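You operate a simulated robot arm through the tools that you are given. There is no shell and no other tool. Be economical: measure what you need, move in short steps, check, and stop when the job is done.

You are at the controls of a simulated robot arm. One attempt, no reset.

## Task
Press the yellow plunger on the arm three times. Put the thick card with teal grip on the top of the steel bench with blue legs away on the top shelf of the wooden rack. Take the medium blue paper round with green tab on the top of the steel bench with blue legs and put it away on the top of the narrow green rack. Put the bundle in green with pink strap on the large blue paper round with teal tab. The order is free.

It is judged by the outcome, as a careful person would: the job done as asked, and still so three seconds after it is handed in. It fails if anything else is knocked over, pushed out of place, dropped, spilled or broken.

## Robot
A 6-joint arm with a two-finger gripper on a trunk, on a base that drives. Base frame: it is fixed to the floor where the robot stands at the start and does not move with it; the origin is under the middle of the robot, x ahead of it, y to its left, z up; the surface under the hand at the start is at about z = 800. Readings come in mm, degrees, newtons and seconds.
With the tool pointing down near the work surface it reaches from about 360 to 860 mm from the robot's upright axis, wherever it stands. Its first joint turns from -166.0 to 166.0 degrees. Places, roughly: bundle in green with pink strap (17x17x16 cm) [-2200, 2700, 400]; large blue paper round with teal t (22x23x3 cm) [800, -400, 400]; medium blue paper round with green (18x19x3 cm) [900, 1000, 800]; thick card with teal grip (7x6x5 cm) [800, 100, 800]; top of the narrow green rack [-2800, -3600, 900]; top shelf of the wooden rack (92x22 cm) [-2120, -3800, 1380]; yellow plunger on the arm [500, -100, 900]. Payload 2.45 kg.
The tool frame sits at the grasp point between the pads (the TCP): z along the fingers, y along the line on which they close. The tips reach 20 mm beyond it. Largest opening 140 mm; the body of the gripper starts 168 mm behind the TCP.
Orientation is that of the tool frame in the base frame, as [roll, pitch, yaw] about the fixed x, y, z axes, in that order (R = Rz(yaw) Ry(pitch) Rx(roll)). With the fingers straight down and closing along the base's y, the tool's x points along the base's -x, its y along +y and its z along -z.

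## Interface
- The arm moves only by the tool drive_tool. Its argument "targets" is a list of rows, each an object (a shift or turn left out is 0, a gripper value left out holds the last) with "fingers": the gripper command, from -1 (shut) to 1 (fully open), values between in proportion; "delta_pos": the shift along the base's x, y, z in units of 100 mm (1.0 is 100 mm), a list of three; "dr": the turn, a rotation vector about the base's x, y, z in units of 60 degrees (1.0 is 60 degrees), a list of three. In form: [{"fingers": fingers, "delta_pos": [x, y, z], "dr": [rx, ry, rz]}, ...]. A call has 1 to 12 rows; each row is the pose to reach, as a shift and turn from the pose commanded when the call began. A call with a number of a shift or a turn outside -1 to 1 is refused whole. A row lasts 0.2 s, in which the tool goes at most 50 mm and 8.6 degrees; a call with a longer step from one row to the next is refused whole, and so is a gripper value outside its range. Where a pose cannot be reached the arm comes as near as it can. A force on the tool above 40 N (or 10 N above the force at the start of the call, whichever is more), or a blocked arm, ends the call early, and 0.2 s more pass. Each finger travels about 45 mm/s and halts on what it meets, pressing with about 30 N; the grip force reading is that of the motor and also rises with nothing between the fingers. The clock runs only during rows and for 0.2 s after the last one: add rows that repeat a pose to give the fingers time. The reply holds the time, the measured pose of the TCP, the force on the tool along the base axes, the opening and the grip force, in the units named above and with some noise, with the torque about the TCP (base axes, N m) and any sound that the robot's microphone picked up, and new pictures: "pictures" is both (left out), scene, wrist or none.
- Cameras (640 x 400 px; columns grow to the right, rows downward): "scene" is now at [74.4, 149.8, 1834.5]; the picture's right is [0.14, -0.99, 0.00], its down [-0.87, -0.12, -0.49] and it looks along [0.48, 0.07, -0.87] (base axes); focal length 247 px, centre (320, 200). "wrist" rides on the gripper at [78, 11, -209] in the tool frame; the picture's right is [-0.14, 0.99, 0.00], its down [-0.92, -0.13, -0.37] and it looks along [-0.37, -0.05, 0.93] (tool axes); focal length 280 px, centre (320, 200). There is no depth. A picture from a camera that has moved, and an enlarged one, comes with that camera's place and axes in the base frame and with its lens.
- slide_trunk(by): slides the trunk up (or, below 0, down) by that many mm; the arm and the scene camera ride with it, the base frame stays. It gives what a move gives, with no picture.
- drive_base(legs): drives the robot by 1 to 6 legs, each [ahead, left, turn to the left] in mm, mm and degrees, along the robot's own axes; the way and the turn of a leg run together, so that a leg with both is an arc; at most 1500 mm and 180 degrees a leg. The arm and the cameras ride along, it lands a little off, and it stops where it bumps. It gives what a move gives, and a new picture of the scene camera.
- pan_tilt(pan, tilt): turns the head with the scene camera to pan (to the left, within 143 degrees either way) and tilt (down, from -29 to 69), counted from straight ahead of the robot. It gives what a move gives, and a new picture of the scene camera.
- close_up(camera, box): a new picture of the part [left, top, right, bottom] of that camera's present view, enlarged. The clock stands still meanwhile.
- finish_job(): hands the job in; it is judged then, once.

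Work in short steps. Places have to be worked out from the pictures, the camera data and where the tool is seen: move nearer, look again, correct. Check each grasp and each placing, and mend what went wrong. You have 165 turns and 260 pictures in all, those below and enlarged ones among them. Open the gripper and draw the arm clear of the work before you hand the job in, unless the task says otherwise; then end with one line.

The tools are called after "Request:" as a command line: name --argument value ..., lists and objects as JSON in quotes. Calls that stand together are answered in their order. drive_tool: Moves the arm, as the interface text tells. Its arguments: {"type":"object","properties":{"targets":{"type":"array","items":{"type":"object","properties":{"fingers":{"type":"number"},"delta_pos":{"type":"array","items":{"type":"number"}},"dr":{"type":"array","items":{"type":"number"}}}}},"pictures":{"type":"string","enum":["both","scene","wrist","none"]}},"required":["targets"]} The other tools are called the same way: slide_trunk (by) slides the trunk up or down; drive_base (legs) drives the base; pan_tilt (pan, tilt) turns the head that bears the scene camera; close_up (camera, box) takes an enlarged picture of a part of a camera's view; finish_job () hands the job in.

At the start:

```text
clock: 0.0
tcp_pos: [533.7, -36.7, 1095.7]
tcp_rot: [180.0, 0.0, 180.0]
contact_force: [1.0, -0.5, 0.2]
ft_torque: [0.0, 0.0, -0.01]
opening: 140.1
grasp_force: 0.1
trunk travel left (down, up): [-100.0, 130.0]
robot x, y, heading: [5.0, 0.2, 0.2]
head pan, tilt: [8.1, 60.9]
```

scene: 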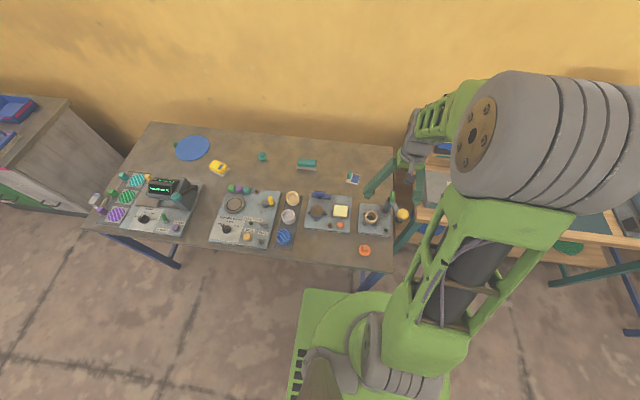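
wrist: 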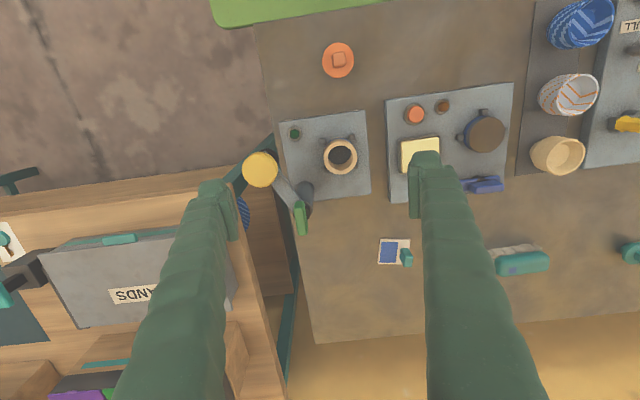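

The plunger shows at roughly (545,-115,~940). I'll look closer before touching.

Request:
close_up --camera "wrist" --box '[200, 100, 420, 270]'

Request:
close_up --camera "scene" --box '[280, 130, 440, 270]'

Request:
close_up --camera "scene" --box '[80, 110, 340, 270]'

```text
2.35 times, centred on (310, 185) of wrist
camera zoom: at [455.9, -26.0, 1302.5], right [0.14, 0.99, 0.0], down [0.92, -0.13, 0.37], along [0.37, -0.05, -0.93], focal length 660 px, centre (344, 235)
```

zoom: 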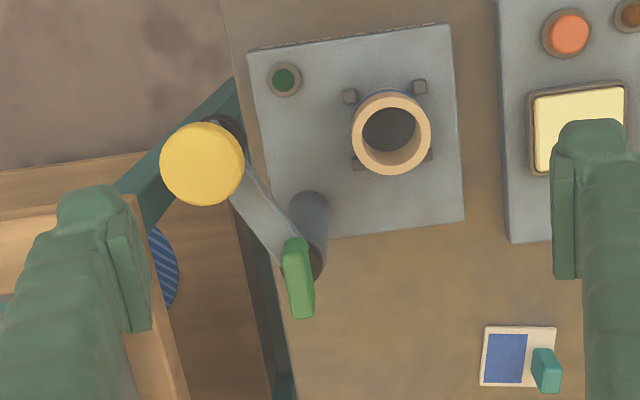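

```text
2.86 times, centred on (360, 200) of scene
camera zoom: at [74.4, 149.8, 1834.5], right [0.14, -0.99, 0.0], down [-0.87, -0.12, -0.49], along [0.48, 0.07, -0.87], focal length 706 px, centre (206, 200)
```

zoom: 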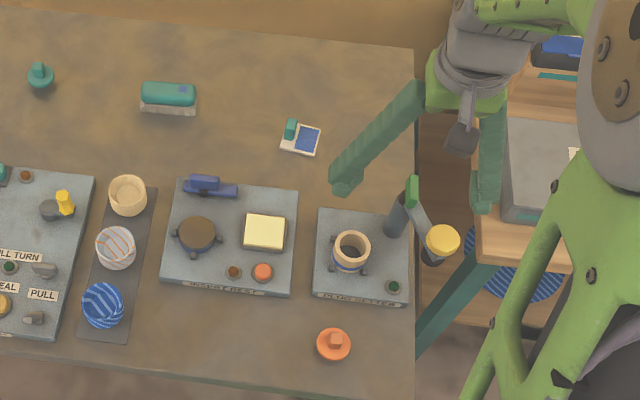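

```text
2.46 times, centred on (210, 190) of scene
camera zoom: at [74.4, 149.8, 1834.5], right [0.14, -0.99, 0.0], down [-0.87, -0.12, -0.49], along [0.48, 0.07, -0.87], focal length 608 px, centre (591, 225)
```

zoom: 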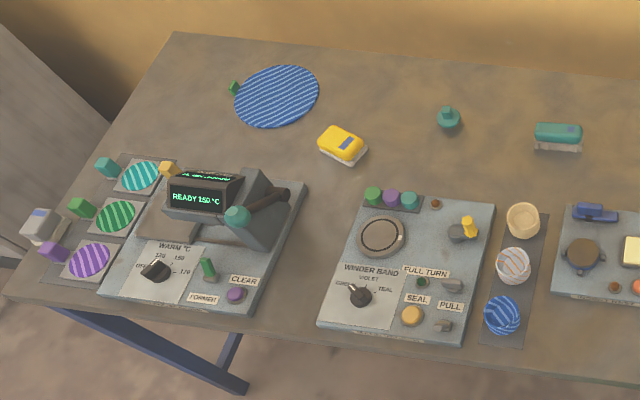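

Next I'll read the label on the plunger station, since the arm may need to swing over the cup.

Request:
close_up --camera "scene" --box '[350, 190, 414, 240]'

Request:
pan_tilt --pan -35 --tilt 50

```text
8.00 times, centred on (382, 215) of scene
camera zoom: at [74.4, 149.8, 1834.5], right [0.14, -0.99, 0.0], down [-0.87, -0.12, -0.49], along [0.48, 0.07, -0.87], focal length 1977 px, centre (-176, 80)
```

zoom: 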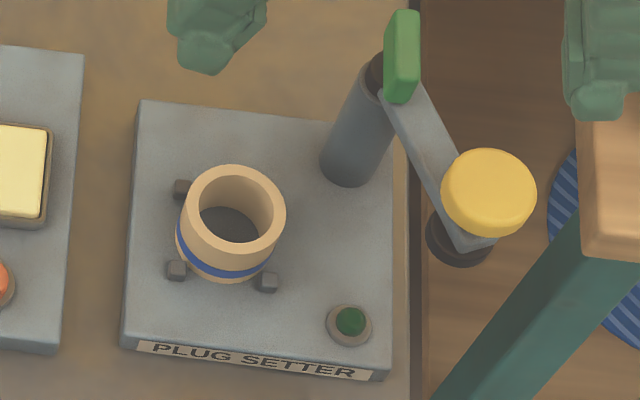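

```text
clock: 1.1
tcp_pos: [534.6, -36.6, 1093.4]
tcp_rot: [180.0, 0.0, 180.0]
contact_force: [0.2, 0.4, -0.1]
ft_torque: [-0.01, 0.03, 0.01]
opening: 140.1
grasp_force: 0.1
trunk travel left (down, up): [-100.0, 130.0]
robot x, y, heading: [-1.2, -2.4, -0.0]
head pan, tilt: [-35.0, 50.0]
camera scene: at [72.5, 96.5, 1848.1], right [-0.57, -0.82, 0.0], down [-0.63, 0.44, -0.64], along [0.53, -0.37, -0.77], focal length 247 px, centre (320, 200)
```

scene: 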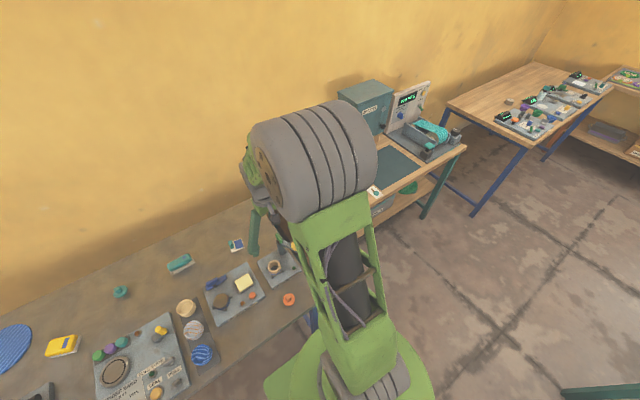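

Plug setter with a plunger on a swing arm. I'll shut the fingers and go above the plunger.

Request:
drive_tool --targets '[{"fingers": -1, "delta_pos": [0.05, -0.38, 0]}, {"delta_pos": [0.09, -0.77, 0]}, {"delta_pos": [0.09, -0.77, -0.2]}, {"delta_pos": [0.09, -0.77, -0.4]}, {"delta_pos": [0.09, -0.77, -0.6]}, {"delta_pos": [0.09, -0.77, -0.8]}, {"delta_pos": [0.09, -0.77, -0.8]}, {"delta_pos": [0.09, -0.77, -0.8]}, {"delta_pos": [0.09, -0.77, -0.8]}]' --pictures "wrist"

Request:
pan_tilt --pan 20 --tilt 55

```text
clock: 3.1
tcp_pos: [542.2, -113.2, 1015.0]
tcp_rot: [180.0, 0.1, -180.0]
contact_force: [0.1, 0.5, -0.7]
ft_torque: [-0.04, -0.01, 0.01]
opening: 0.0
grasp_force: 29.4
trunk travel left (down, up): [-100.0, 130.0]
robot x, y, heading: [-2.0, -3.1, -0.1]
head pan, tilt: [-35.0, 50.0]
camera wrist: at [463.6, -102.7, 1223.4], right [0.14, 0.99, 0.0], down [0.92, -0.13, 0.37], along [0.37, -0.05, -0.93], focal length 280 px, centre (320, 200)
```

wrist: 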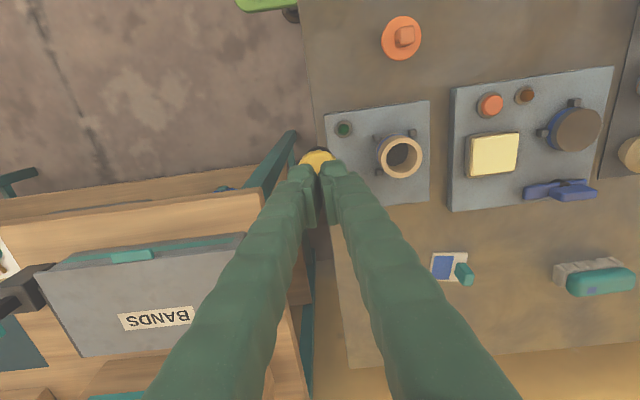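

```text
clock: 4.3
tcp_pos: [541.6, -113.3, 1016.5]
tcp_rot: [-180.0, 0.0, 180.0]
contact_force: [0.0, 0.3, 0.8]
ft_torque: [-0.05, 0.0, -0.02]
opening: 0.1
grasp_force: 29.6
trunk travel left (down, up): [-100.0, 130.0]
robot x, y, heading: [1.2, -2.6, -0.3]
head pan, tilt: [20.0, 55.0]
camera scene: at [77.2, 165.2, 1841.6], right [0.34, -0.94, 0.0], down [-0.77, -0.28, -0.57], along [0.54, 0.2, -0.82], focal length 247 px, centre (320, 200)
```

scene: 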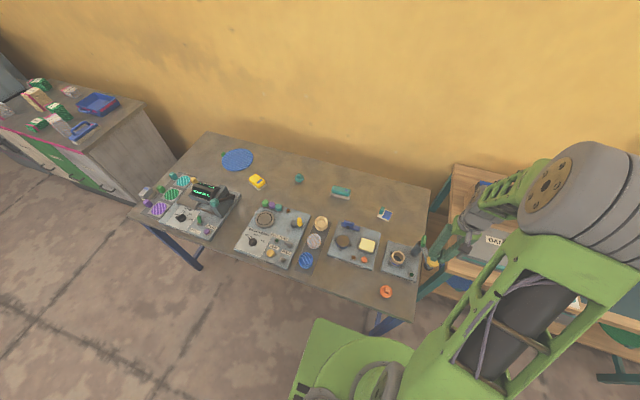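

Check the alignment with an enlarged view.

Request:
close_up --camera "wrist" --box '[260, 120, 380, 230]'

Request:
close_up --camera "scene" --box '[370, 210, 480, 310]'

```text
3.64 times, centred on (320, 175) of wrist
camera zoom: at [463.6, -102.7, 1223.5], right [0.14, 0.99, 0.0], down [0.92, -0.13, 0.37], along [0.37, -0.05, -0.93], focal length 1020 px, centre (320, 291)
```

zoom: 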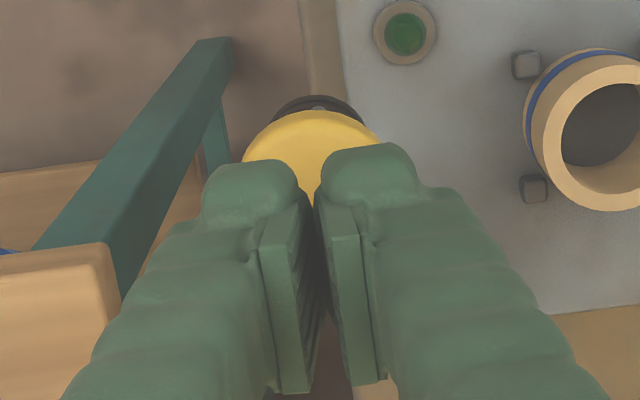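

```text
4.00 times, centred on (425, 260) of scene
camera zoom: at [77.2, 165.2, 1841.6], right [0.34, -0.94, 0.0], down [-0.77, -0.28, -0.57], along [0.54, 0.2, -0.82], focal length 989 px, centre (-100, -40)
```

zoom: 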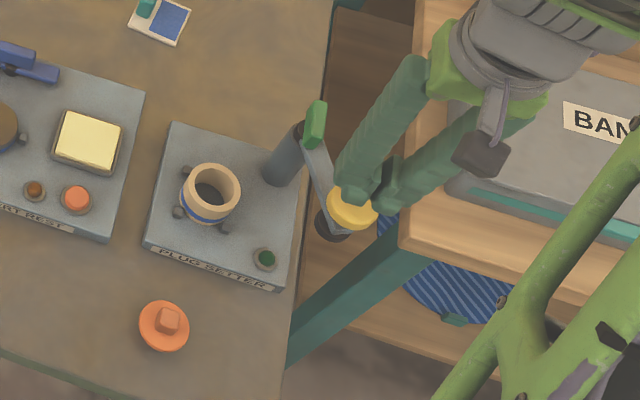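

Aligned. Descend slowly until contact.

Request:
drive_tool --targets '[{"delta_pos": [0, -0.02, -0.15]}, {"delta_pos": [0, -0.02, -0.3]}, {"delta_pos": [0, -0.02, -0.38]}, {"delta_pos": [0, -0.02, -0.44]}, {"delta_pos": [0, -0.02, -0.5]}]' --pictures "wrist"

```text
clock: 5.6
tcp_pos: [543.8, -115.8, 971.6]
tcp_rot: [-179.8, 0.2, 179.9]
contact_force: [-10.5, 2.7, 26.8]
ft_torque: [0.03, 0.28, -0.04]
opening: 6.1
grasp_force: 29.3
trunk travel left (down, up): [-100.0, 130.0]
robot x, y, heading: [-3.4, 0.8, -0.0]
head pan, tilt: [20.0, 55.0]
heard: click
stopped in row 5: the force on the tool passed its limit at 47 N (the readings are from after the stop); the commanded pose is now the measured one
camera wrist: at [463.8, -104.8, 1177.9], right [0.14, 0.99, 0.0], down [0.92, -0.13, 0.37], along [0.37, -0.05, -0.93], focal length 280 px, centre (320, 200)
```

wrist: 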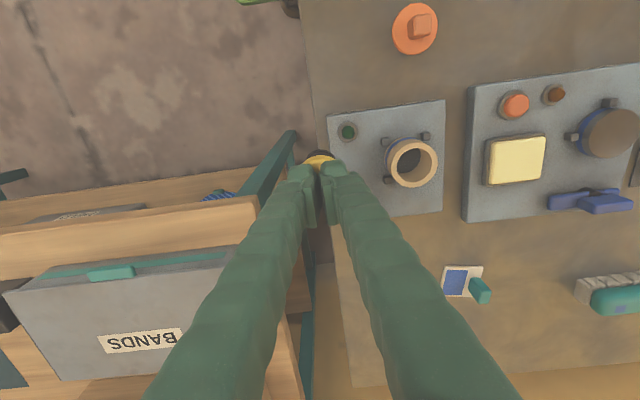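

A click: press one. Lift 30 mm to release and look.

Request:
drive_tool --targets '[{"delta_pos": [0, 0, 0.15]}, {"delta_pos": [0, 0, 0.3]}, {"delta_pos": [0, 0, 0.3]}]' --pictures "none"

Request:
close_up --camera "wrist" --box '[260, 110, 400, 230]'

```text
clock: 6.4
tcp_pos: [545.0, -117.5, 997.4]
tcp_rot: [-179.9, 0.2, -180.0]
contact_force: [0.2, -0.4, 0.3]
ft_torque: [-0.01, 0.0, 0.0]
opening: 0.0
grasp_force: 30.0
trunk travel left (down, up): [-100.0, 130.0]
robot x, y, heading: [4.1, 1.6, -0.1]
head pan, tilt: [20.0, 55.0]
```

```text
3.33 times, centred on (330, 170) of wrist
camera zoom: at [465.8, -106.5, 1205.2], right [0.14, 0.99, 0.0], down [0.92, -0.13, 0.37], along [0.37, -0.05, -0.93], focal length 935 px, centre (287, 300)
```

zoom: 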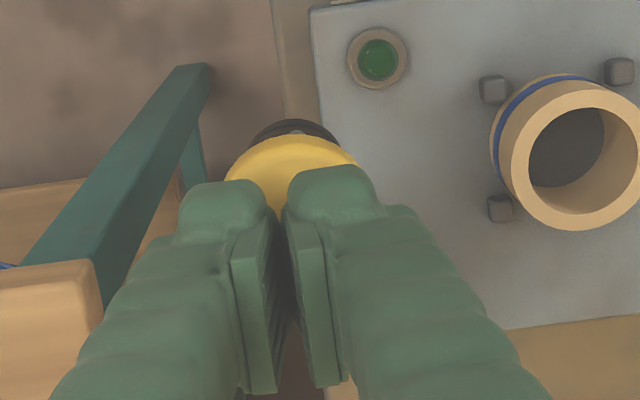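

Plunger unmoved and released. Press a second time, lift, without overdriving.

Request:
drive_tool --targets '[{"delta_pos": [-0.02, 0.01, -0.13]}, {"delta_pos": [-0.02, 0.01, -0.2]}, {"delta_pos": [-0.02, 0.01, -0.26]}, {"delta_pos": [-0.02, 0.01, -0.31]}, {"delta_pos": [-0.02, 0.01, -0.31]}]' --pictures "none"

```text
clock: 7.7
tcp_pos: [544.1, -115.6, 970.5]
tcp_rot: [-179.9, 0.5, -179.8]
contact_force: [-5.3, -1.1, 24.4]
ft_torque: [0.03, 0.22, 0.16]
opening: 6.0
grasp_force: 29.5
trunk travel left (down, up): [-100.0, 130.0]
robot x, y, heading: [-0.0, 1.4, 0.0]
head pan, tilt: [20.0, 55.0]
heard: click
stopped in row 5: the force on the tool passed its limit at 41 N (the readings are from after the stop); the commanded pose is now the measured one
```

Second click. Lift and press a third time.

Request:
drive_tool --targets '[{"delta_pos": [0, 0, 0.15]}, {"delta_pos": [0, 0, 0.3]}, {"delta_pos": [0, 0, 0.3]}]' --pictures "none"

Request:
drive_tool --targets '[{"delta_pos": [0, 0, -0.13]}, {"delta_pos": [0, 0, -0.2]}, {"delta_pos": [0, 0, -0.26]}, {"delta_pos": [0, 0, -0.31]}, {"delta_pos": [0, 0, -0.31]}]' --pictures "none"

Request:
drive_tool --targets '[{"delta_pos": [0, 0, 0.3]}, {"delta_pos": [0, 0, 0.7]}, {"delta_pos": [0, 0, 1.0]}]' --pictures "both"

```text
clock: 8.5
tcp_pos: [544.9, -115.4, 999.0]
tcp_rot: [-179.9, 0.4, -179.8]
contact_force: [0.7, -0.5, -1.1]
ft_torque: [0.0, 0.01, 0.02]
opening: 0.0
grasp_force: 29.3
trunk travel left (down, up): [-100.0, 130.0]
robot x, y, heading: [1.5, -0.0, 0.0]
head pan, tilt: [20.0, 55.0]
```

```text
clock: 9.7
tcp_pos: [545.5, -115.5, 970.8]
tcp_rot: [-179.8, 0.7, -179.9]
contact_force: [-3.5, -0.2, 32.7]
ft_torque: [0.01, 0.23, 0.12]
opening: 5.9
grasp_force: 29.2
trunk travel left (down, up): [-100.0, 130.0]
robot x, y, heading: [-1.8, -1.1, -0.1]
head pan, tilt: [20.0, 55.0]
heard: click
```

```text
clock: 10.5
tcp_pos: [542.8, -115.0, 1068.5]
tcp_rot: [-179.9, 0.4, -179.9]
contact_force: [0.1, 0.7, 0.2]
ft_torque: [-0.01, -0.05, 0.02]
opening: 0.0
grasp_force: 29.1
trunk travel left (down, up): [-100.0, 130.0]
robot x, y, heading: [-2.9, -3.3, 0.2]
head pan, tilt: [20.0, 55.0]
camera scene: at [76.2, 165.6, 1841.6], right [0.34, -0.94, 0.0], down [-0.77, -0.28, -0.57], along [0.54, 0.2, -0.82], focal length 247 px, centre (320, 200)
camera wrist: at [463.6, -103.8, 1275.6], right [0.14, 0.99, 0.0], down [0.92, -0.13, 0.38], along [0.37, -0.05, -0.93], focal length 280 px, centre (320, 200)
```

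scene: 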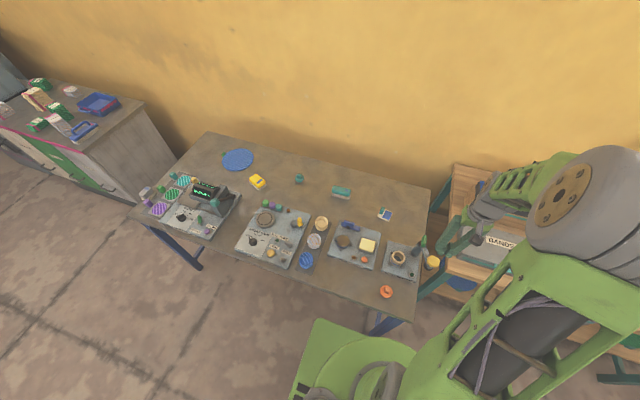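
wrist: 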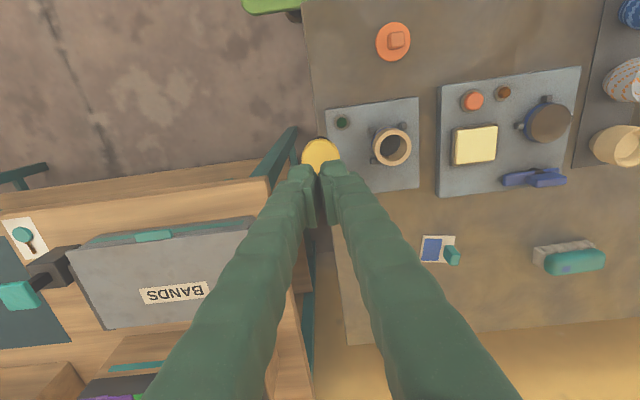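

Three clicks, plunger done. Now move toward the card with the fingers opening.

Request:
close_up --camera "wrist" --box '[320, 90, 480, 290]'

Request:
drive_tool --targets '[{"fingers": 0.2, "delta_pos": [0.3, 0.35, 0.1]}, {"delta_pos": [0.6, 0.65, 0.1]}, {"delta_pos": [0.9, 1.0, 0.1]}]' --pictures "none"

Request:
drive_tool --targets '[{"delta_pos": [0.3, 0.35, 0]}, {"delta_pos": [0.6, 0.65, 0]}, {"delta_pos": [0.8, 0.9, -0.2]}, {"delta_pos": [0.8, 0.9, -0.5]}, {"delta_pos": [0.8, 0.9, -0.8]}]' --pictures "wrist"

```text
2.00 times, centred on (400, 190) of wrist
camera zoom: at [463.6, -103.8, 1275.6], right [0.14, 0.99, 0.0], down [0.92, -0.13, 0.38], along [0.37, -0.05, -0.93], focal length 561 px, centre (160, 220)
```

zoom: 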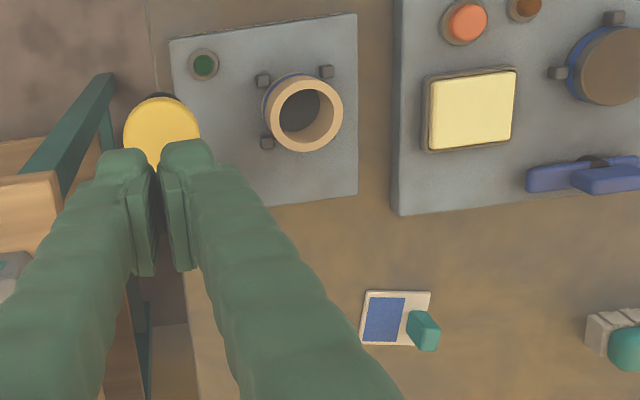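

```text
clock: 11.3
tcp_pos: [636.5, -15.3, 1078.2]
tcp_rot: [-180.0, 0.4, -179.9]
contact_force: [0.8, -1.0, -0.9]
ft_torque: [-0.02, 0.04, -0.02]
opening: 69.6
grasp_force: 0.1
trunk travel left (down, up): [-100.0, 130.0]
robot x, y, heading: [1.4, 2.6, -0.0]
head pan, tilt: [20.0, 55.0]
```

```text
clock: 12.5
tcp_pos: [716.8, 74.0, 995.5]
tcp_rot: [-179.8, 0.4, -179.9]
contact_force: [0.6, -0.3, 0.5]
ft_torque: [0.04, 0.01, 0.01]
opening: 84.1
grasp_force: 0.0
trunk travel left (down, up): [-100.0, 130.0]
robot x, y, heading: [3.5, 0.2, -0.0]
head pan, tilt: [20.0, 55.0]
camera wrist: at [636.6, 84.7, 1202.7], right [0.14, 0.99, 0.0], down [0.92, -0.13, 0.38], along [0.37, -0.05, -0.93], focal length 280 px, centre (320, 200)
```

wrist: 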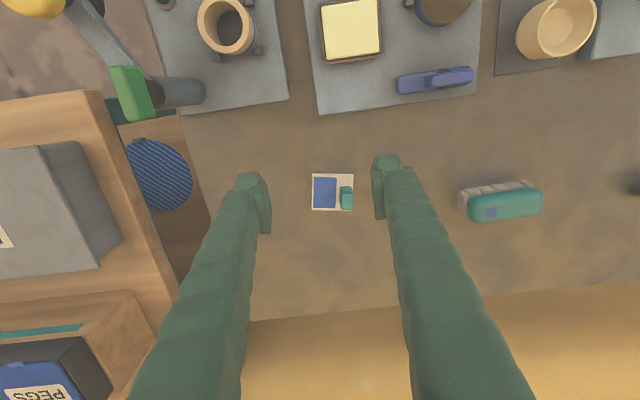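

Zoom on the card to get the grip's orientation.

Request:
close_up --camera "wrist" --box '[290, 160, 380, 225]'

```text
6.15 times, centred on (335, 192) of wrist
camera zoom: at [636.6, 84.7, 1202.7], right [0.14, 0.99, 0.0], down [0.92, -0.13, 0.38], along [0.37, -0.05, -0.93], focal length 1726 px, centre (228, 246)
```

zoom: 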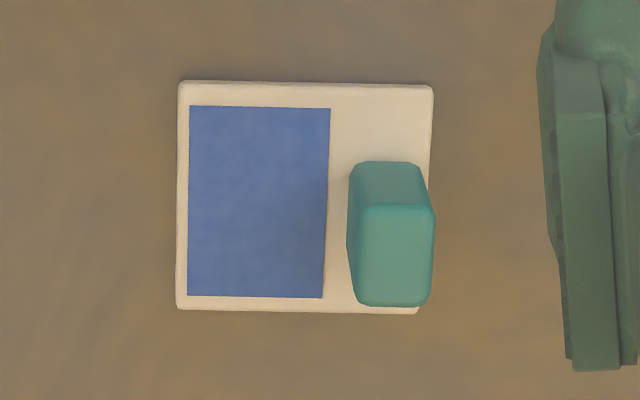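

Grip top at about (785,102,~848), turned about -8°. Align and descend in two stages.

Request:
drive_tool --targets '[{"delta_pos": [0.3, 0.14, 0], "dr": [0, 0, -0.06]}, {"delta_pos": [0.68, 0.28, 0], "dr": [0, 0, -0.135]}, {"delta_pos": [0.68, 0.28, -0.4], "dr": [0, 0, -0.135]}, {"delta_pos": [0.68, 0.28, -0.8], "dr": [0, 0, -0.135]}, {"delta_pos": [0.68, 0.28, -1.0], "dr": [0, 0, -0.135], "fingers": 0.0}, {"delta_pos": [0.68, 0.28, -1.0], "dr": [0, 0, -0.135]}]' --pictures "wrist"

```text
clock: 13.9
tcp_pos: [780.0, 101.2, 898.1]
tcp_rot: [-179.9, 0.5, 172.0]
contact_force: [-0.1, 0.0, -0.1]
ft_torque: [-0.03, 0.0, 0.0]
opening: 70.1
grasp_force: 0.1
trunk travel left (down, up): [-100.0, 130.0]
robot x, y, heading: [-2.0, -1.9, 0.2]
head pan, tilt: [20.0, 55.0]
camera wrist: at [703.0, 123.8, 1105.4], right [0.27, 0.96, 0.0], down [0.89, -0.25, 0.38], along [0.36, -0.1, -0.93], focal length 280 px, centre (320, 200)
```

wrist: 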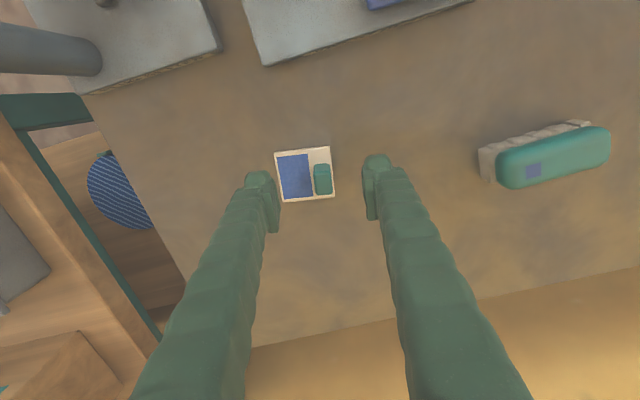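

Well aligned; descend to about z=838 and close.

Request:
drive_tool --targets '[{"delta_pos": [0.04, 0.02, -0.3]}, {"delta_pos": [0.04, 0.02, -0.5]}, {"delta_pos": [0.04, 0.02, -0.61]}, {"delta_pos": [0.04, 0.02, -0.61], "fingers": -1}, {"delta_pos": [0.04, 0.02, -0.61]}, {"delta_pos": [0.04, 0.02, -0.61]}, {"delta_pos": [0.04, 0.02, -0.61]}, {"delta_pos": [0.04, 0.02, -0.61]}]' --pictures "wrist"

```text
clock: 15.7
tcp_pos: [785.6, 105.1, 836.0]
tcp_rot: [-179.9, 0.4, 172.0]
contact_force: [0.3, 0.0, -0.9]
ft_torque: [0.01, -0.02, -0.02]
opening: 16.3
grasp_force: 29.7
trunk travel left (down, up): [-100.0, 130.0]
robot x, y, heading: [1.9, 1.9, 0.3]
head pan, tilt: [20.0, 55.0]
camera wrist: at [708.4, 126.2, 1043.0], right [0.27, 0.96, 0.0], down [0.89, -0.25, 0.38], along [0.36, -0.1, -0.93], focal length 280 px, centre (320, 200)
```

wrist: 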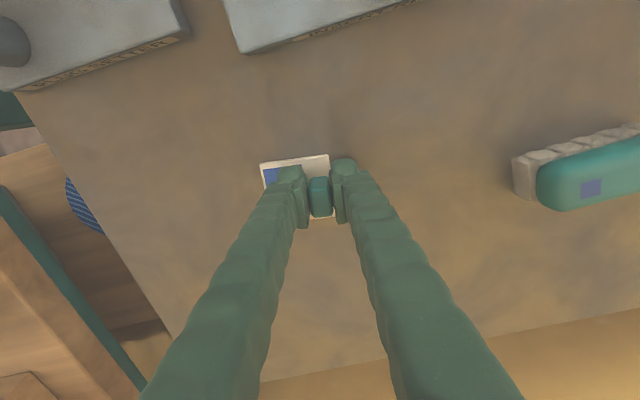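

Grasp holds at 16 mm. Lift and pull back.

Request:
drive_tool --targets '[{"delta_pos": [0, 0, 0.3]}, {"delta_pos": [0, 0, 0.6]}, {"delta_pos": [0, 0, 1.0]}]' --pictures "none"

Request:
drive_tool --targets '[{"delta_pos": [-0.3, 0, 0.3]}, {"delta_pos": [-0.6, 0, 0.6]}, {"delta_pos": [-1.0, 0, 1.0]}]' --pictures "none"

Request:
drive_tool --targets '[{"delta_pos": [-0.3, 0, 0.3]}, {"delta_pos": [-0.6, 0, 0.6]}, {"delta_pos": [-1.0, 0, 1.0]}]' --pictures "wrist"

Request:
pan_tilt --pan -120 --tilt 15

```text
clock: 16.5
tcp_pos: [786.6, 104.2, 937.7]
tcp_rot: [-180.0, 0.4, 171.9]
contact_force: [-1.0, -0.3, -0.6]
ft_torque: [-0.01, -0.01, -0.01]
opening: 16.3
grasp_force: 29.7
trunk travel left (down, up): [-100.0, 130.0]
robot x, y, heading: [-1.0, 1.6, -0.1]
head pan, tilt: [20.0, 55.0]
```

```text
refused: row 3 steps farther than a row can; nothing moved
```

```text
refused: row 3 steps farther than a row can; nothing moved
```

```text
clock: 18.7
tcp_pos: [787.0, 103.6, 935.1]
tcp_rot: [-179.9, 0.4, 172.0]
contact_force: [0.9, 0.0, -0.4]
ft_torque: [0.02, 0.0, 0.01]
opening: 16.1
grasp_force: 29.5
trunk travel left (down, up): [-100.0, 130.0]
robot x, y, heading: [-2.9, -0.3, -0.0]
head pan, tilt: [-120.0, 15.0]
camera scene: at [-37.4, 59.8, 1901.8], right [-0.87, 0.5, 0.0], down [0.13, 0.22, -0.97], along [-0.48, -0.84, -0.26], focal length 247 px, centre (320, 200)
```

scene: 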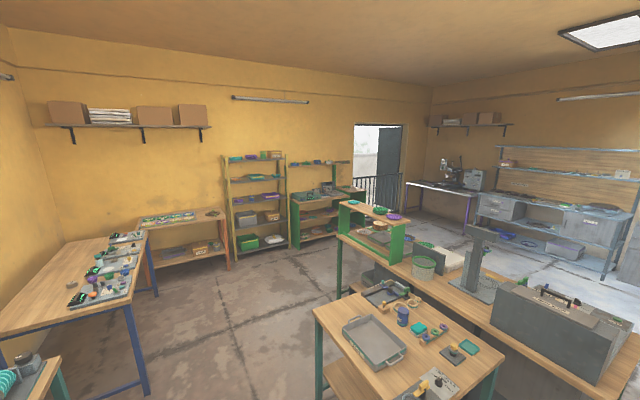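

Look closer at the racks.

Request:
close_up --camera "scene" --box '[200, 130, 420, 280]'

Request:
drive_tool --targets '[{"delta_pos": [-0.3, 0, 0.3]}, {"delta_pos": [-0.6, 0, 0.6]}, {"delta_pos": [-0.8, 0, 0.8]}, {"delta_pos": [-1.0, 0, 1.0]}]' --pictures "none"

Request:
drive_tool --targets '[{"delta_pos": [-0.3, 0, 0.3]}, {"delta_pos": [-0.6, 0, 0.6]}, {"delta_pos": [-0.8, 0, 0.8]}, {"delta_pos": [-1.0, 0, 1.0]}]' --pictures "wrist"

```text
2.67 times, centred on (310, 205) of scene
camera zoom: at [-37.4, 59.8, 1901.8], right [-0.87, 0.5, 0.0], down [0.13, 0.22, -0.97], along [-0.48, -0.84, -0.26], focal length 659 px, centre (347, 187)
```

zoom: 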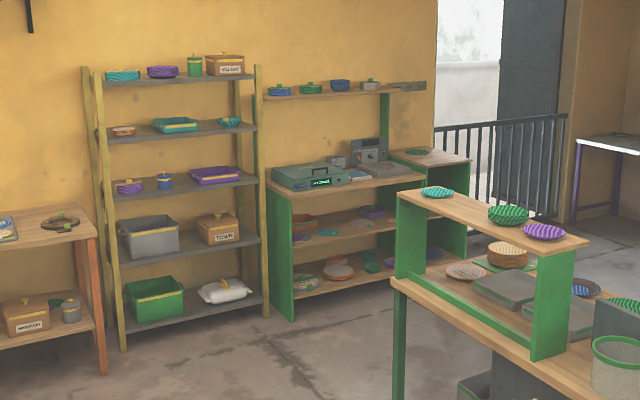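

```text
clock: 19.7
tcp_pos: [686.8, 102.7, 1036.3]
tcp_rot: [-179.9, 0.4, 172.0]
contact_force: [-0.4, -0.7, 0.0]
ft_torque: [0.02, -0.04, 0.0]
opening: 16.3
grasp_force: 30.2
trunk travel left (down, up): [-100.0, 130.0]
robot x, y, heading: [-0.1, 6.1, 0.1]
head pan, tilt: [-120.0, 15.0]
```

```text
clock: 20.7
tcp_pos: [585.4, 104.8, 1138.0]
tcp_rot: [-180.0, 0.5, 171.9]
contact_force: [-0.5, 0.3, 0.5]
ft_torque: [-0.02, -0.07, 0.0]
opening: 16.5
grasp_force: 30.2
trunk travel left (down, up): [-100.0, 130.0]
robot x, y, heading: [1.4, 1.4, -0.0]
head pan, tilt: [-120.0, 15.0]
camera wrist: at [508.2, 127.6, 1345.4], right [0.28, 0.96, 0.0], down [0.89, -0.25, 0.38], along [0.36, -0.1, -0.93], focal length 280 px, centre (320, 200)
```

wrist: 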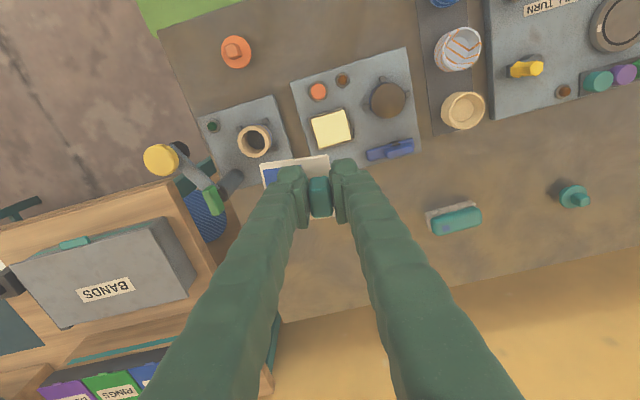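

The target shelf (z≈1380) sits above the wooden bench between the ladder rack and the narrow green rack. Back off, turn right, and look along the path.

Request:
drive_base --legs '[[-170, 0, 0], [0, 0, -90]]'

Request:
pan_tilt --pan 0 --tilt 35

```text
clock: 26.1
tcp_pos: [-90.2, -590.6, 1137.4]
tcp_rot: [-180.0, 0.5, 79.6]
contact_force: [0.4, 0.4, -0.1]
ft_torque: [0.01, -0.01, -0.02]
opening: 16.4
grasp_force: 30.2
trunk travel left (down, up): [-100.0, 130.0]
robot x, y, heading: [-172.8, 3.4, -92.5]
head pan, tilt: [-120.0, 15.0]
camera scene: at [-111.1, 34.8, 1901.9], right [0.54, 0.84, 0.0], down [0.22, -0.14, -0.97], along [-0.82, 0.52, -0.26], focal length 247 px, centre (320, 200)
```

scene: 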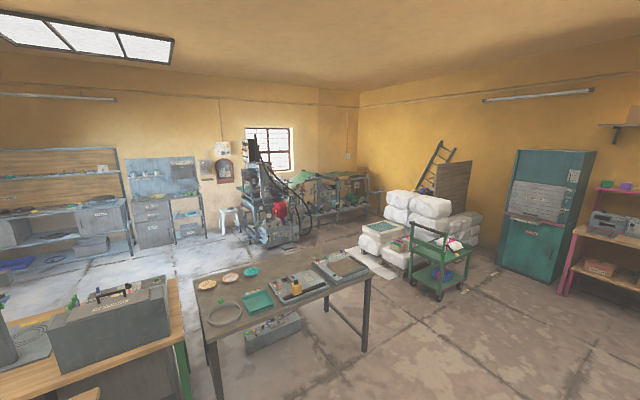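

```text
clock: 28.1
tcp_pos: [-90.2, -590.8, 1138.0]
tcp_rot: [-179.8, 0.3, 79.6]
contact_force: [-0.4, -0.1, 0.0]
ft_torque: [-0.01, 0.01, 0.0]
opening: 16.5
grasp_force: 29.9
trunk travel left (down, up): [-100.0, 130.0]
robot x, y, heading: [-170.2, -1.2, -92.4]
head pan, tilt: [0.0, 35.0]
camera scene: at [-35.7, -103.1, 1869.9], right [-1.0, 0.04, 0.0], down [0.02, 0.57, -0.82], along [-0.03, -0.82, -0.57], focal length 247 px, centre (320, 200)
```

scene: 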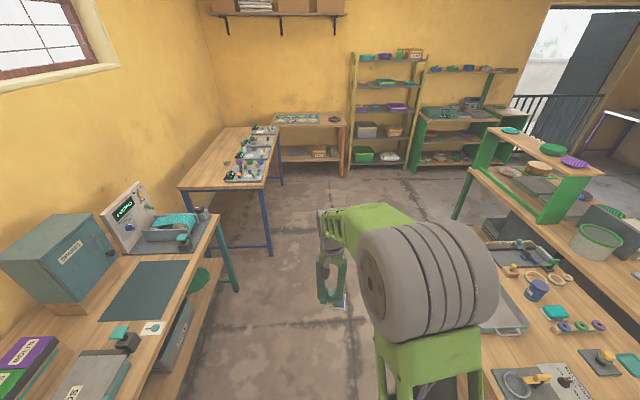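

Corridor is clear. Drive on 2500 mm, then strafe right partway.

Request:
drive_base --legs '[[0, 0, 2.4], [1500, 0, 0], [1000, 0, 0]]'

Request:
drive_base --legs '[[0, -1000, 0]]'

Request:
pan_tilt --pan -45 --tilt 30

```text
clock: 40.7
tcp_pos: [-38.6, -3081.0, 1136.1]
tcp_rot: [-179.9, 0.4, 83.5]
contact_force: [0.5, 0.3, -0.6]
ft_torque: [0.03, -0.01, -0.01]
opening: 16.2
grasp_force: 29.8
trunk travel left (down, up): [-100.0, 130.0]
robot x, y, heading: [-157.9, -2495.8, -88.3]
head pan, tilt: [0.0, 35.0]
camera scene: at [-17.5, -2591.5, 1869.8], right [-1.0, -0.03, 0.0], down [-0.02, 0.57, -0.82], along [0.02, -0.82, -0.57], focal length 247 px, centre (320, 200)
```

scene: 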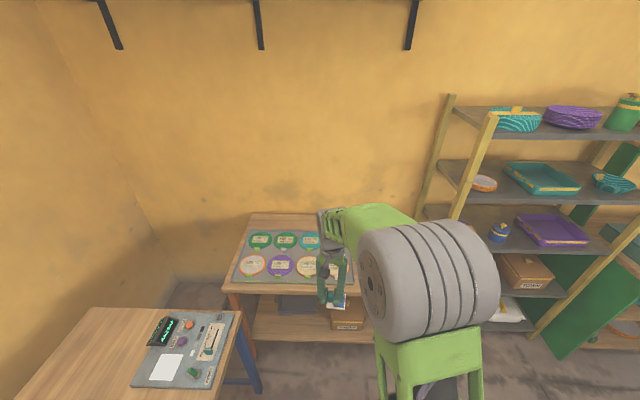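

```text
clock: 49.8
tcp_pos: [-1031.5, -3109.2, 1137.7]
tcp_rot: [-179.9, 0.4, 83.6]
contact_force: [-0.4, 0.7, -1.2]
ft_torque: [-0.02, -0.02, 0.0]
opening: 16.4
grasp_force: 29.9
trunk travel left (down, up): [-100.0, 130.0]
robot x, y, heading: [-1154.7, -2526.4, -88.6]
head pan, tilt: [0.0, 35.0]
camera scene: at [-1012.7, -2618.8, 1869.9], right [-1.0, -0.03, 0.0], down [-0.02, 0.57, -0.82], along [0.02, -0.82, -0.57], focal length 247 px, centre (320, 200)
```

scene: 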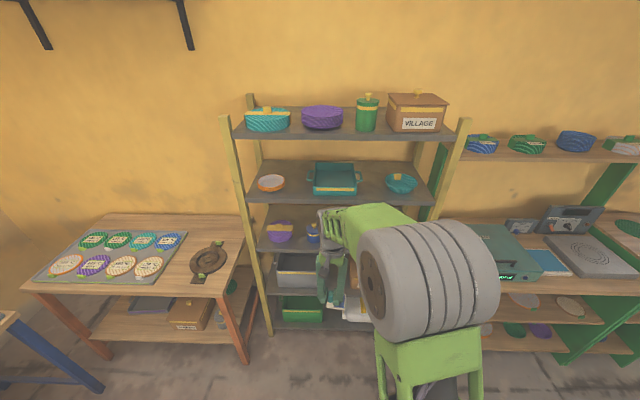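

```text
clock: 50.9
tcp_pos: [-1032.2, -3108.8, 1137.5]
tcp_rot: [-180.0, 0.4, 83.6]
contact_force: [0.0, -0.6, -1.6]
ft_torque: [0.01, 0.02, 0.0]
opening: 16.2
grasp_force: 30.3
trunk travel left (down, up): [-100.0, 130.0]
robot x, y, heading: [-1156.4, -2526.8, -88.5]
head pan, tilt: [-45.0, 30.0]
camera scene: at [-1077.1, -2596.6, 1877.6], right [-0.73, 0.69, 0.0], down [0.34, 0.36, -0.87], along [-0.59, -0.63, -0.5], focal length 247 px, centre (320, 200)
```

scene: 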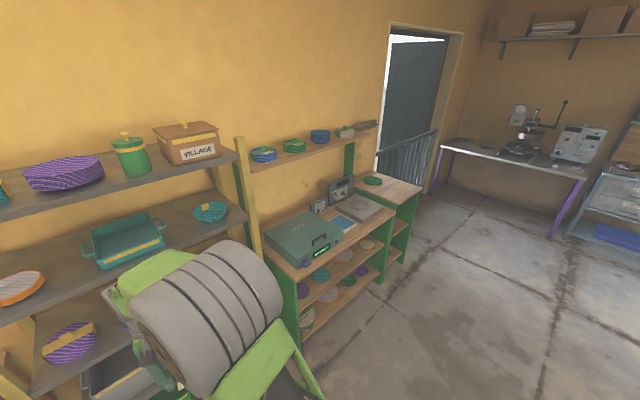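

Continue along to face the shelf, then look.

Request:
drive_base --legs '[[0, -1000, -1.5]]'

Request:
pan_tilt --pan 10 --tilt 25

```text
clock: 60.1
tcp_pos: [-2046.9, -3135.1, 1138.5]
tcp_rot: [-180.0, 0.3, 83.3]
contact_force: [0.1, 0.6, -0.5]
ft_torque: [0.02, -0.05, 0.01]
opening: 16.5
grasp_force: 30.2
trunk travel left (down, up): [-100.0, 130.0]
robot x, y, heading: [-2164.6, -2552.3, -88.8]
head pan, tilt: [-45.0, 30.0]
camera scene: at [-2087.9, -2623.0, 1877.7], right [-0.72, 0.69, 0.0], down [0.35, 0.36, -0.87], along [-0.6, -0.63, -0.5], focal length 247 px, centre (320, 200)
```

scene: 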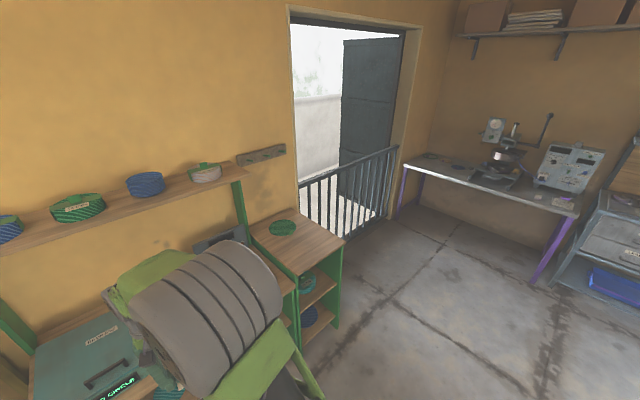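

```text
clock: 61.3
tcp_pos: [-2046.2, -3137.0, 1136.6]
tcp_rot: [-179.8, 0.4, 83.3]
contact_force: [0.0, -0.4, -0.6]
ft_torque: [0.0, 0.02, 0.05]
opening: 16.4
grasp_force: 30.0
trunk travel left (down, up): [-100.0, 130.0]
robot x, y, heading: [-2165.1, -2549.9, -88.7]
head pan, tilt: [10.0, 25.0]
camera scene: at [-2007.3, -2648.0, 1885.6], right [-0.98, -0.2, 0.0], down [-0.08, 0.41, -0.91], along [0.18, -0.89, -0.42], focal length 247 px, centre (320, 200)
```

scene: 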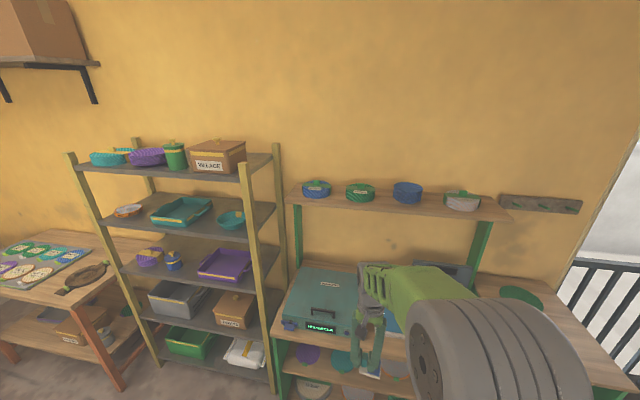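

Zoom on the shelf to find a free spot.

Request:
close_up --camera "scene" --box '[280, 165, 530, 230]'

```text
2.56 times, centred on (405, 198) of scene
camera zoom: at [-2007.3, -2648.0, 1885.6], right [-0.98, -0.2, 0.0], down [-0.08, 0.41, -0.91], along [0.18, -0.89, -0.42], focal length 633 px, centre (102, 206)
```

zoom: 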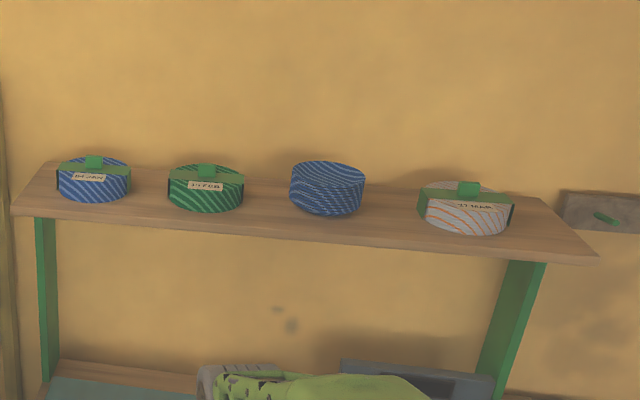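

I'll use the gap between the blue and grey tins. Raise the trunk and the hand first, while still clear of the bench.

Request:
slide_trunk --by 130

Request:
drive_tool --targets '[{"delta_pos": [0, 0, 0.4]}, {"delta_pos": [0, 0, 0.8]}, {"delta_pos": [0, 0, 1.0]}]' --pictures "none"

Request:
drive_tool --targets '[{"delta_pos": [0, 0, 0.4]}, {"delta_pos": [0, 0, 0.8]}, {"delta_pos": [0, 0, 1.0]}]' --pictures "none"

Request:
drive_tool --targets '[{"dr": [0, 0, 0.14]}, {"dr": [0, 0, 0.28]}, {"dr": [0, 0, 0.42]}, {"dr": [0, 0, 0.56]}, {"dr": [0, 0, 0.7]}, {"dr": [0, 0, 0.84]}, {"dr": [0, 0, 0.98]}]' --pictures "none"

Request:
drive_tool --targets '[{"dr": [0, 0, 0.14]}, {"dr": [0, 0, 0.28]}, {"dr": [0, 0, 0.42]}, {"dr": [0, 0, 0.56]}, {"dr": [0, 0, 0.6]}, {"dr": [0, 0, 0.6]}]' --pictures "wrist"

```text
clock: 62.9
tcp_pos: [-2045.0, -3136.1, 1267.0]
tcp_rot: [-179.9, 0.3, 83.3]
contact_force: [-0.4, 0.1, -0.3]
ft_torque: [0.02, 0.03, -0.02]
opening: 16.5
grasp_force: 29.9
trunk travel left (down, up): [-230.0, 0.0]
robot x, y, heading: [-2163.7, -2550.1, -88.9]
head pan, tilt: [10.0, 25.0]
```

```text
clock: 63.7
tcp_pos: [-2046.5, -3135.3, 1368.6]
tcp_rot: [-179.9, 0.3, 83.3]
contact_force: [0.1, -0.1, 0.1]
ft_torque: [-0.01, -0.01, -0.02]
opening: 16.5
grasp_force: 30.1
trunk travel left (down, up): [-230.0, 0.0]
robot x, y, heading: [-2164.4, -2553.2, -88.7]
head pan, tilt: [10.0, 25.0]
```

```text
clock: 64.5
tcp_pos: [-2045.8, -3134.7, 1470.0]
tcp_rot: [-179.9, 0.4, 83.3]
contact_force: [-0.2, 0.5, -0.8]
ft_torque: [-0.02, -0.05, -0.01]
opening: 16.7
grasp_force: 29.9
trunk travel left (down, up): [-230.0, 0.0]
robot x, y, heading: [-2166.8, -2550.4, -88.7]
head pan, tilt: [10.0, 25.0]
```

```text
clock: 66.1
tcp_pos: [-2045.2, -3135.3, 1467.2]
tcp_rot: [-179.9, 0.4, 142.2]
contact_force: [-0.3, -0.5, -0.3]
ft_torque: [-0.03, 0.02, 0.0]
opening: 16.4
grasp_force: 29.8
trunk travel left (down, up): [-230.0, 0.0]
robot x, y, heading: [-2163.5, -2550.9, -88.7]
head pan, tilt: [10.0, 25.0]
```

```text
clock: 67.5
tcp_pos: [-2046.5, -3136.2, 1466.5]
tcp_rot: [-179.8, 0.4, 178.1]
contact_force: [0.2, 0.2, -0.4]
ft_torque: [-0.03, -0.04, 0.03]
opening: 16.2
grasp_force: 30.0
trunk travel left (down, up): [-230.0, 0.0]
robot x, y, heading: [-2167.4, -2554.1, -88.8]
head pan, tilt: [10.0, 25.0]
camera wrist: at [-2125.1, -3122.3, 1674.2], right [0.17, 0.99, 0.0], down [0.91, -0.16, 0.38], along [0.37, -0.06, -0.93], focal length 280 px, centre (320, 200)
```

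wrist: 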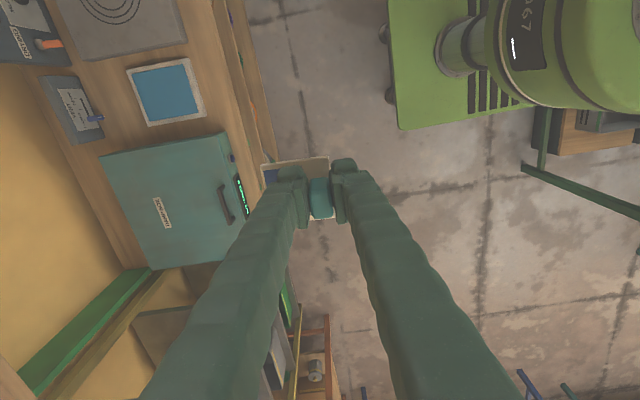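

Base front is ~230 mm ahead of its axis and the bench front is near y≈-3300, so I can go ~420 mm ahead safely.

Request:
drive_base --legs '[[0, -220, -1.2], [400, 0, 0]]'

Request:
pan_tilt --pan 0 --tilt 35

Request:
drive_tool --targets '[{"delta_pos": [-0.02, -0.3, 0]}, {"delta_pos": [-0.04, -0.6, 0]}]' --pictures "wrist"

```text
clock: 72.1
tcp_pos: [-2276.8, -3539.3, 1466.5]
tcp_rot: [-179.8, 0.4, 176.9]
contact_force: [0.7, -1.2, -0.1]
ft_torque: [0.03, 0.0, -0.01]
opening: 16.3
grasp_force: 29.9
trunk travel left (down, up): [-230.0, 0.0]
robot x, y, heading: [-2384.4, -2952.6, -90.0]
head pan, tilt: [10.0, 25.0]
camera scene: at [-2227.6, -3053.0, 2015.6], right [-0.98, -0.18, 0.0], down [-0.07, 0.42, -0.91], along [0.16, -0.89, -0.42], focal length 247 px, centre (320, 200)
```

scene: 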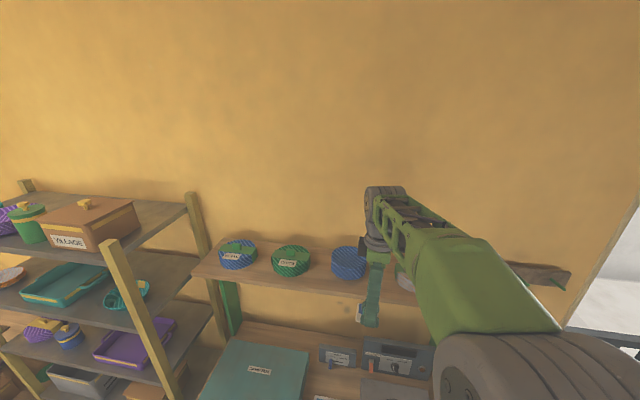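

```text
clock: 72.8
tcp_pos: [-2276.1, -3538.9, 1466.5]
tcp_rot: [-179.8, 0.4, 176.9]
contact_force: [0.1, -0.1, 0.5]
ft_torque: [0.0, -0.02, -0.02]
opening: 16.4
grasp_force: 29.2
trunk travel left (down, up): [-230.0, 0.0]
robot x, y, heading: [-2384.9, -2951.9, -90.1]
head pan, tilt: [0.0, 35.0]
camera scene: at [-2243.5, -3048.9, 1999.9], right [-1.0, 0.0, 0.0], down [0.0, 0.57, -0.82], along [0.0, -0.82, -0.57], focal length 247 px, centre (320, 200)
```

scene: 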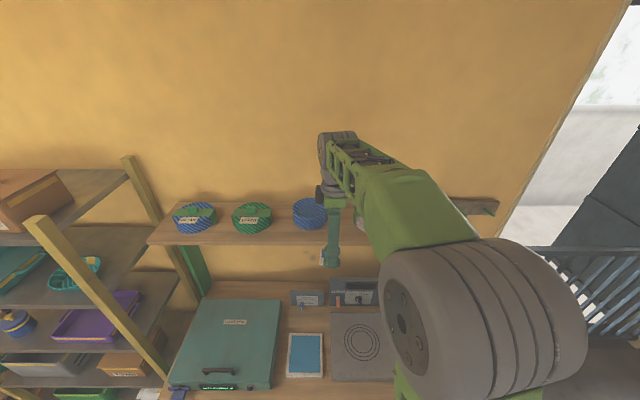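

```text
clock: 73.4
tcp_pos: [-2281.5, -3600.9, 1465.8]
tcp_rot: [180.0, 0.4, 177.0]
contact_force: [0.2, -0.5, -0.6]
ft_torque: [0.06, 0.0, 0.01]
opening: 16.4
grasp_force: 30.2
trunk travel left (down, up): [-230.0, 0.0]
robot x, y, heading: [-2384.8, -2954.2, -89.8]
head pan, tilt: [0.0, 35.0]
camera wrist: at [-2359.7, -3585.2, 1672.7], right [0.19, 0.98, 0.0], down [0.91, -0.18, 0.38], along [0.37, -0.07, -0.93], focal length 280 px, centre (320, 200)
```

wrist: 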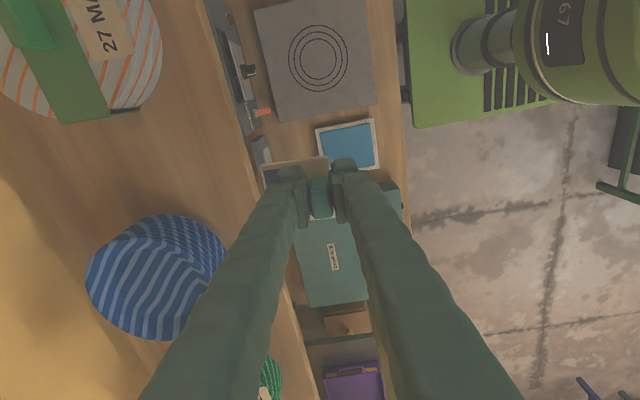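

Gap between blue and grey tins is ~80 mm, centred near x≈-2322. Raise and go above it to measure better.

Request:
drive_tool --targets '[{"delta_pos": [0, 0, 0.3]}, {"delta_pos": [-0.2, 0, 0.5]}, {"delta_pos": [-0.41, -0.3, 0.5]}, {"delta_pos": [-0.41, -0.6, 0.5]}, {"delta_pos": [-0.41, -0.9, 0.5]}, {"delta_pos": [-0.41, -0.9, 0.5]}]' --pictures "both"

```text
clock: 74.8
tcp_pos: [-2321.8, -3685.6, 1518.9]
tcp_rot: [-179.8, 0.5, 177.0]
contact_force: [-0.6, 0.6, 0.2]
ft_torque: [-0.09, 0.0, 0.0]
opening: 16.7
grasp_force: 29.8
trunk travel left (down, up): [-230.0, 0.0]
robot x, y, heading: [-2383.4, -2952.4, -89.8]
head pan, tilt: [0.0, 35.0]
camera scene: at [-2243.6, -3046.3, 2000.1], right [-1.0, 0.0, 0.0], down [0.0, 0.57, -0.82], along [0.0, -0.82, -0.57], focal length 247 px, centre (320, 200)
camera wrist: at [-2400.4, -3670.6, 1726.2], right [0.19, 0.98, 0.0], down [0.91, -0.18, 0.38], along [0.37, -0.07, -0.93], focal length 280 px, centre (320, 200)
```

scene: 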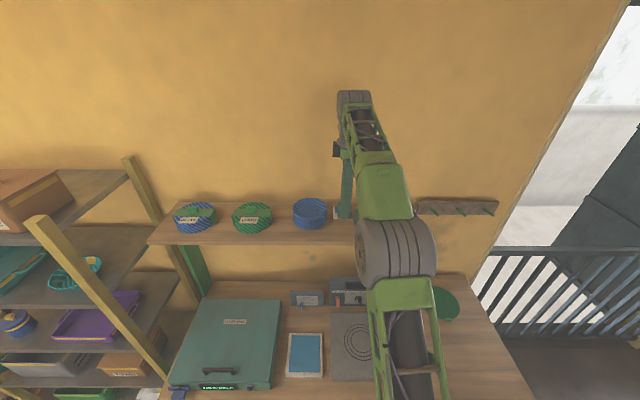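
wrist: 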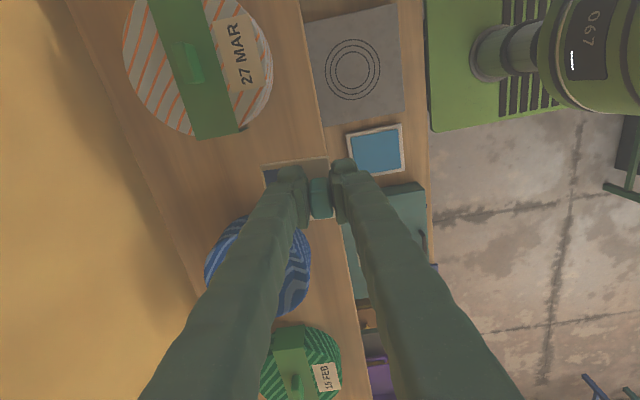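

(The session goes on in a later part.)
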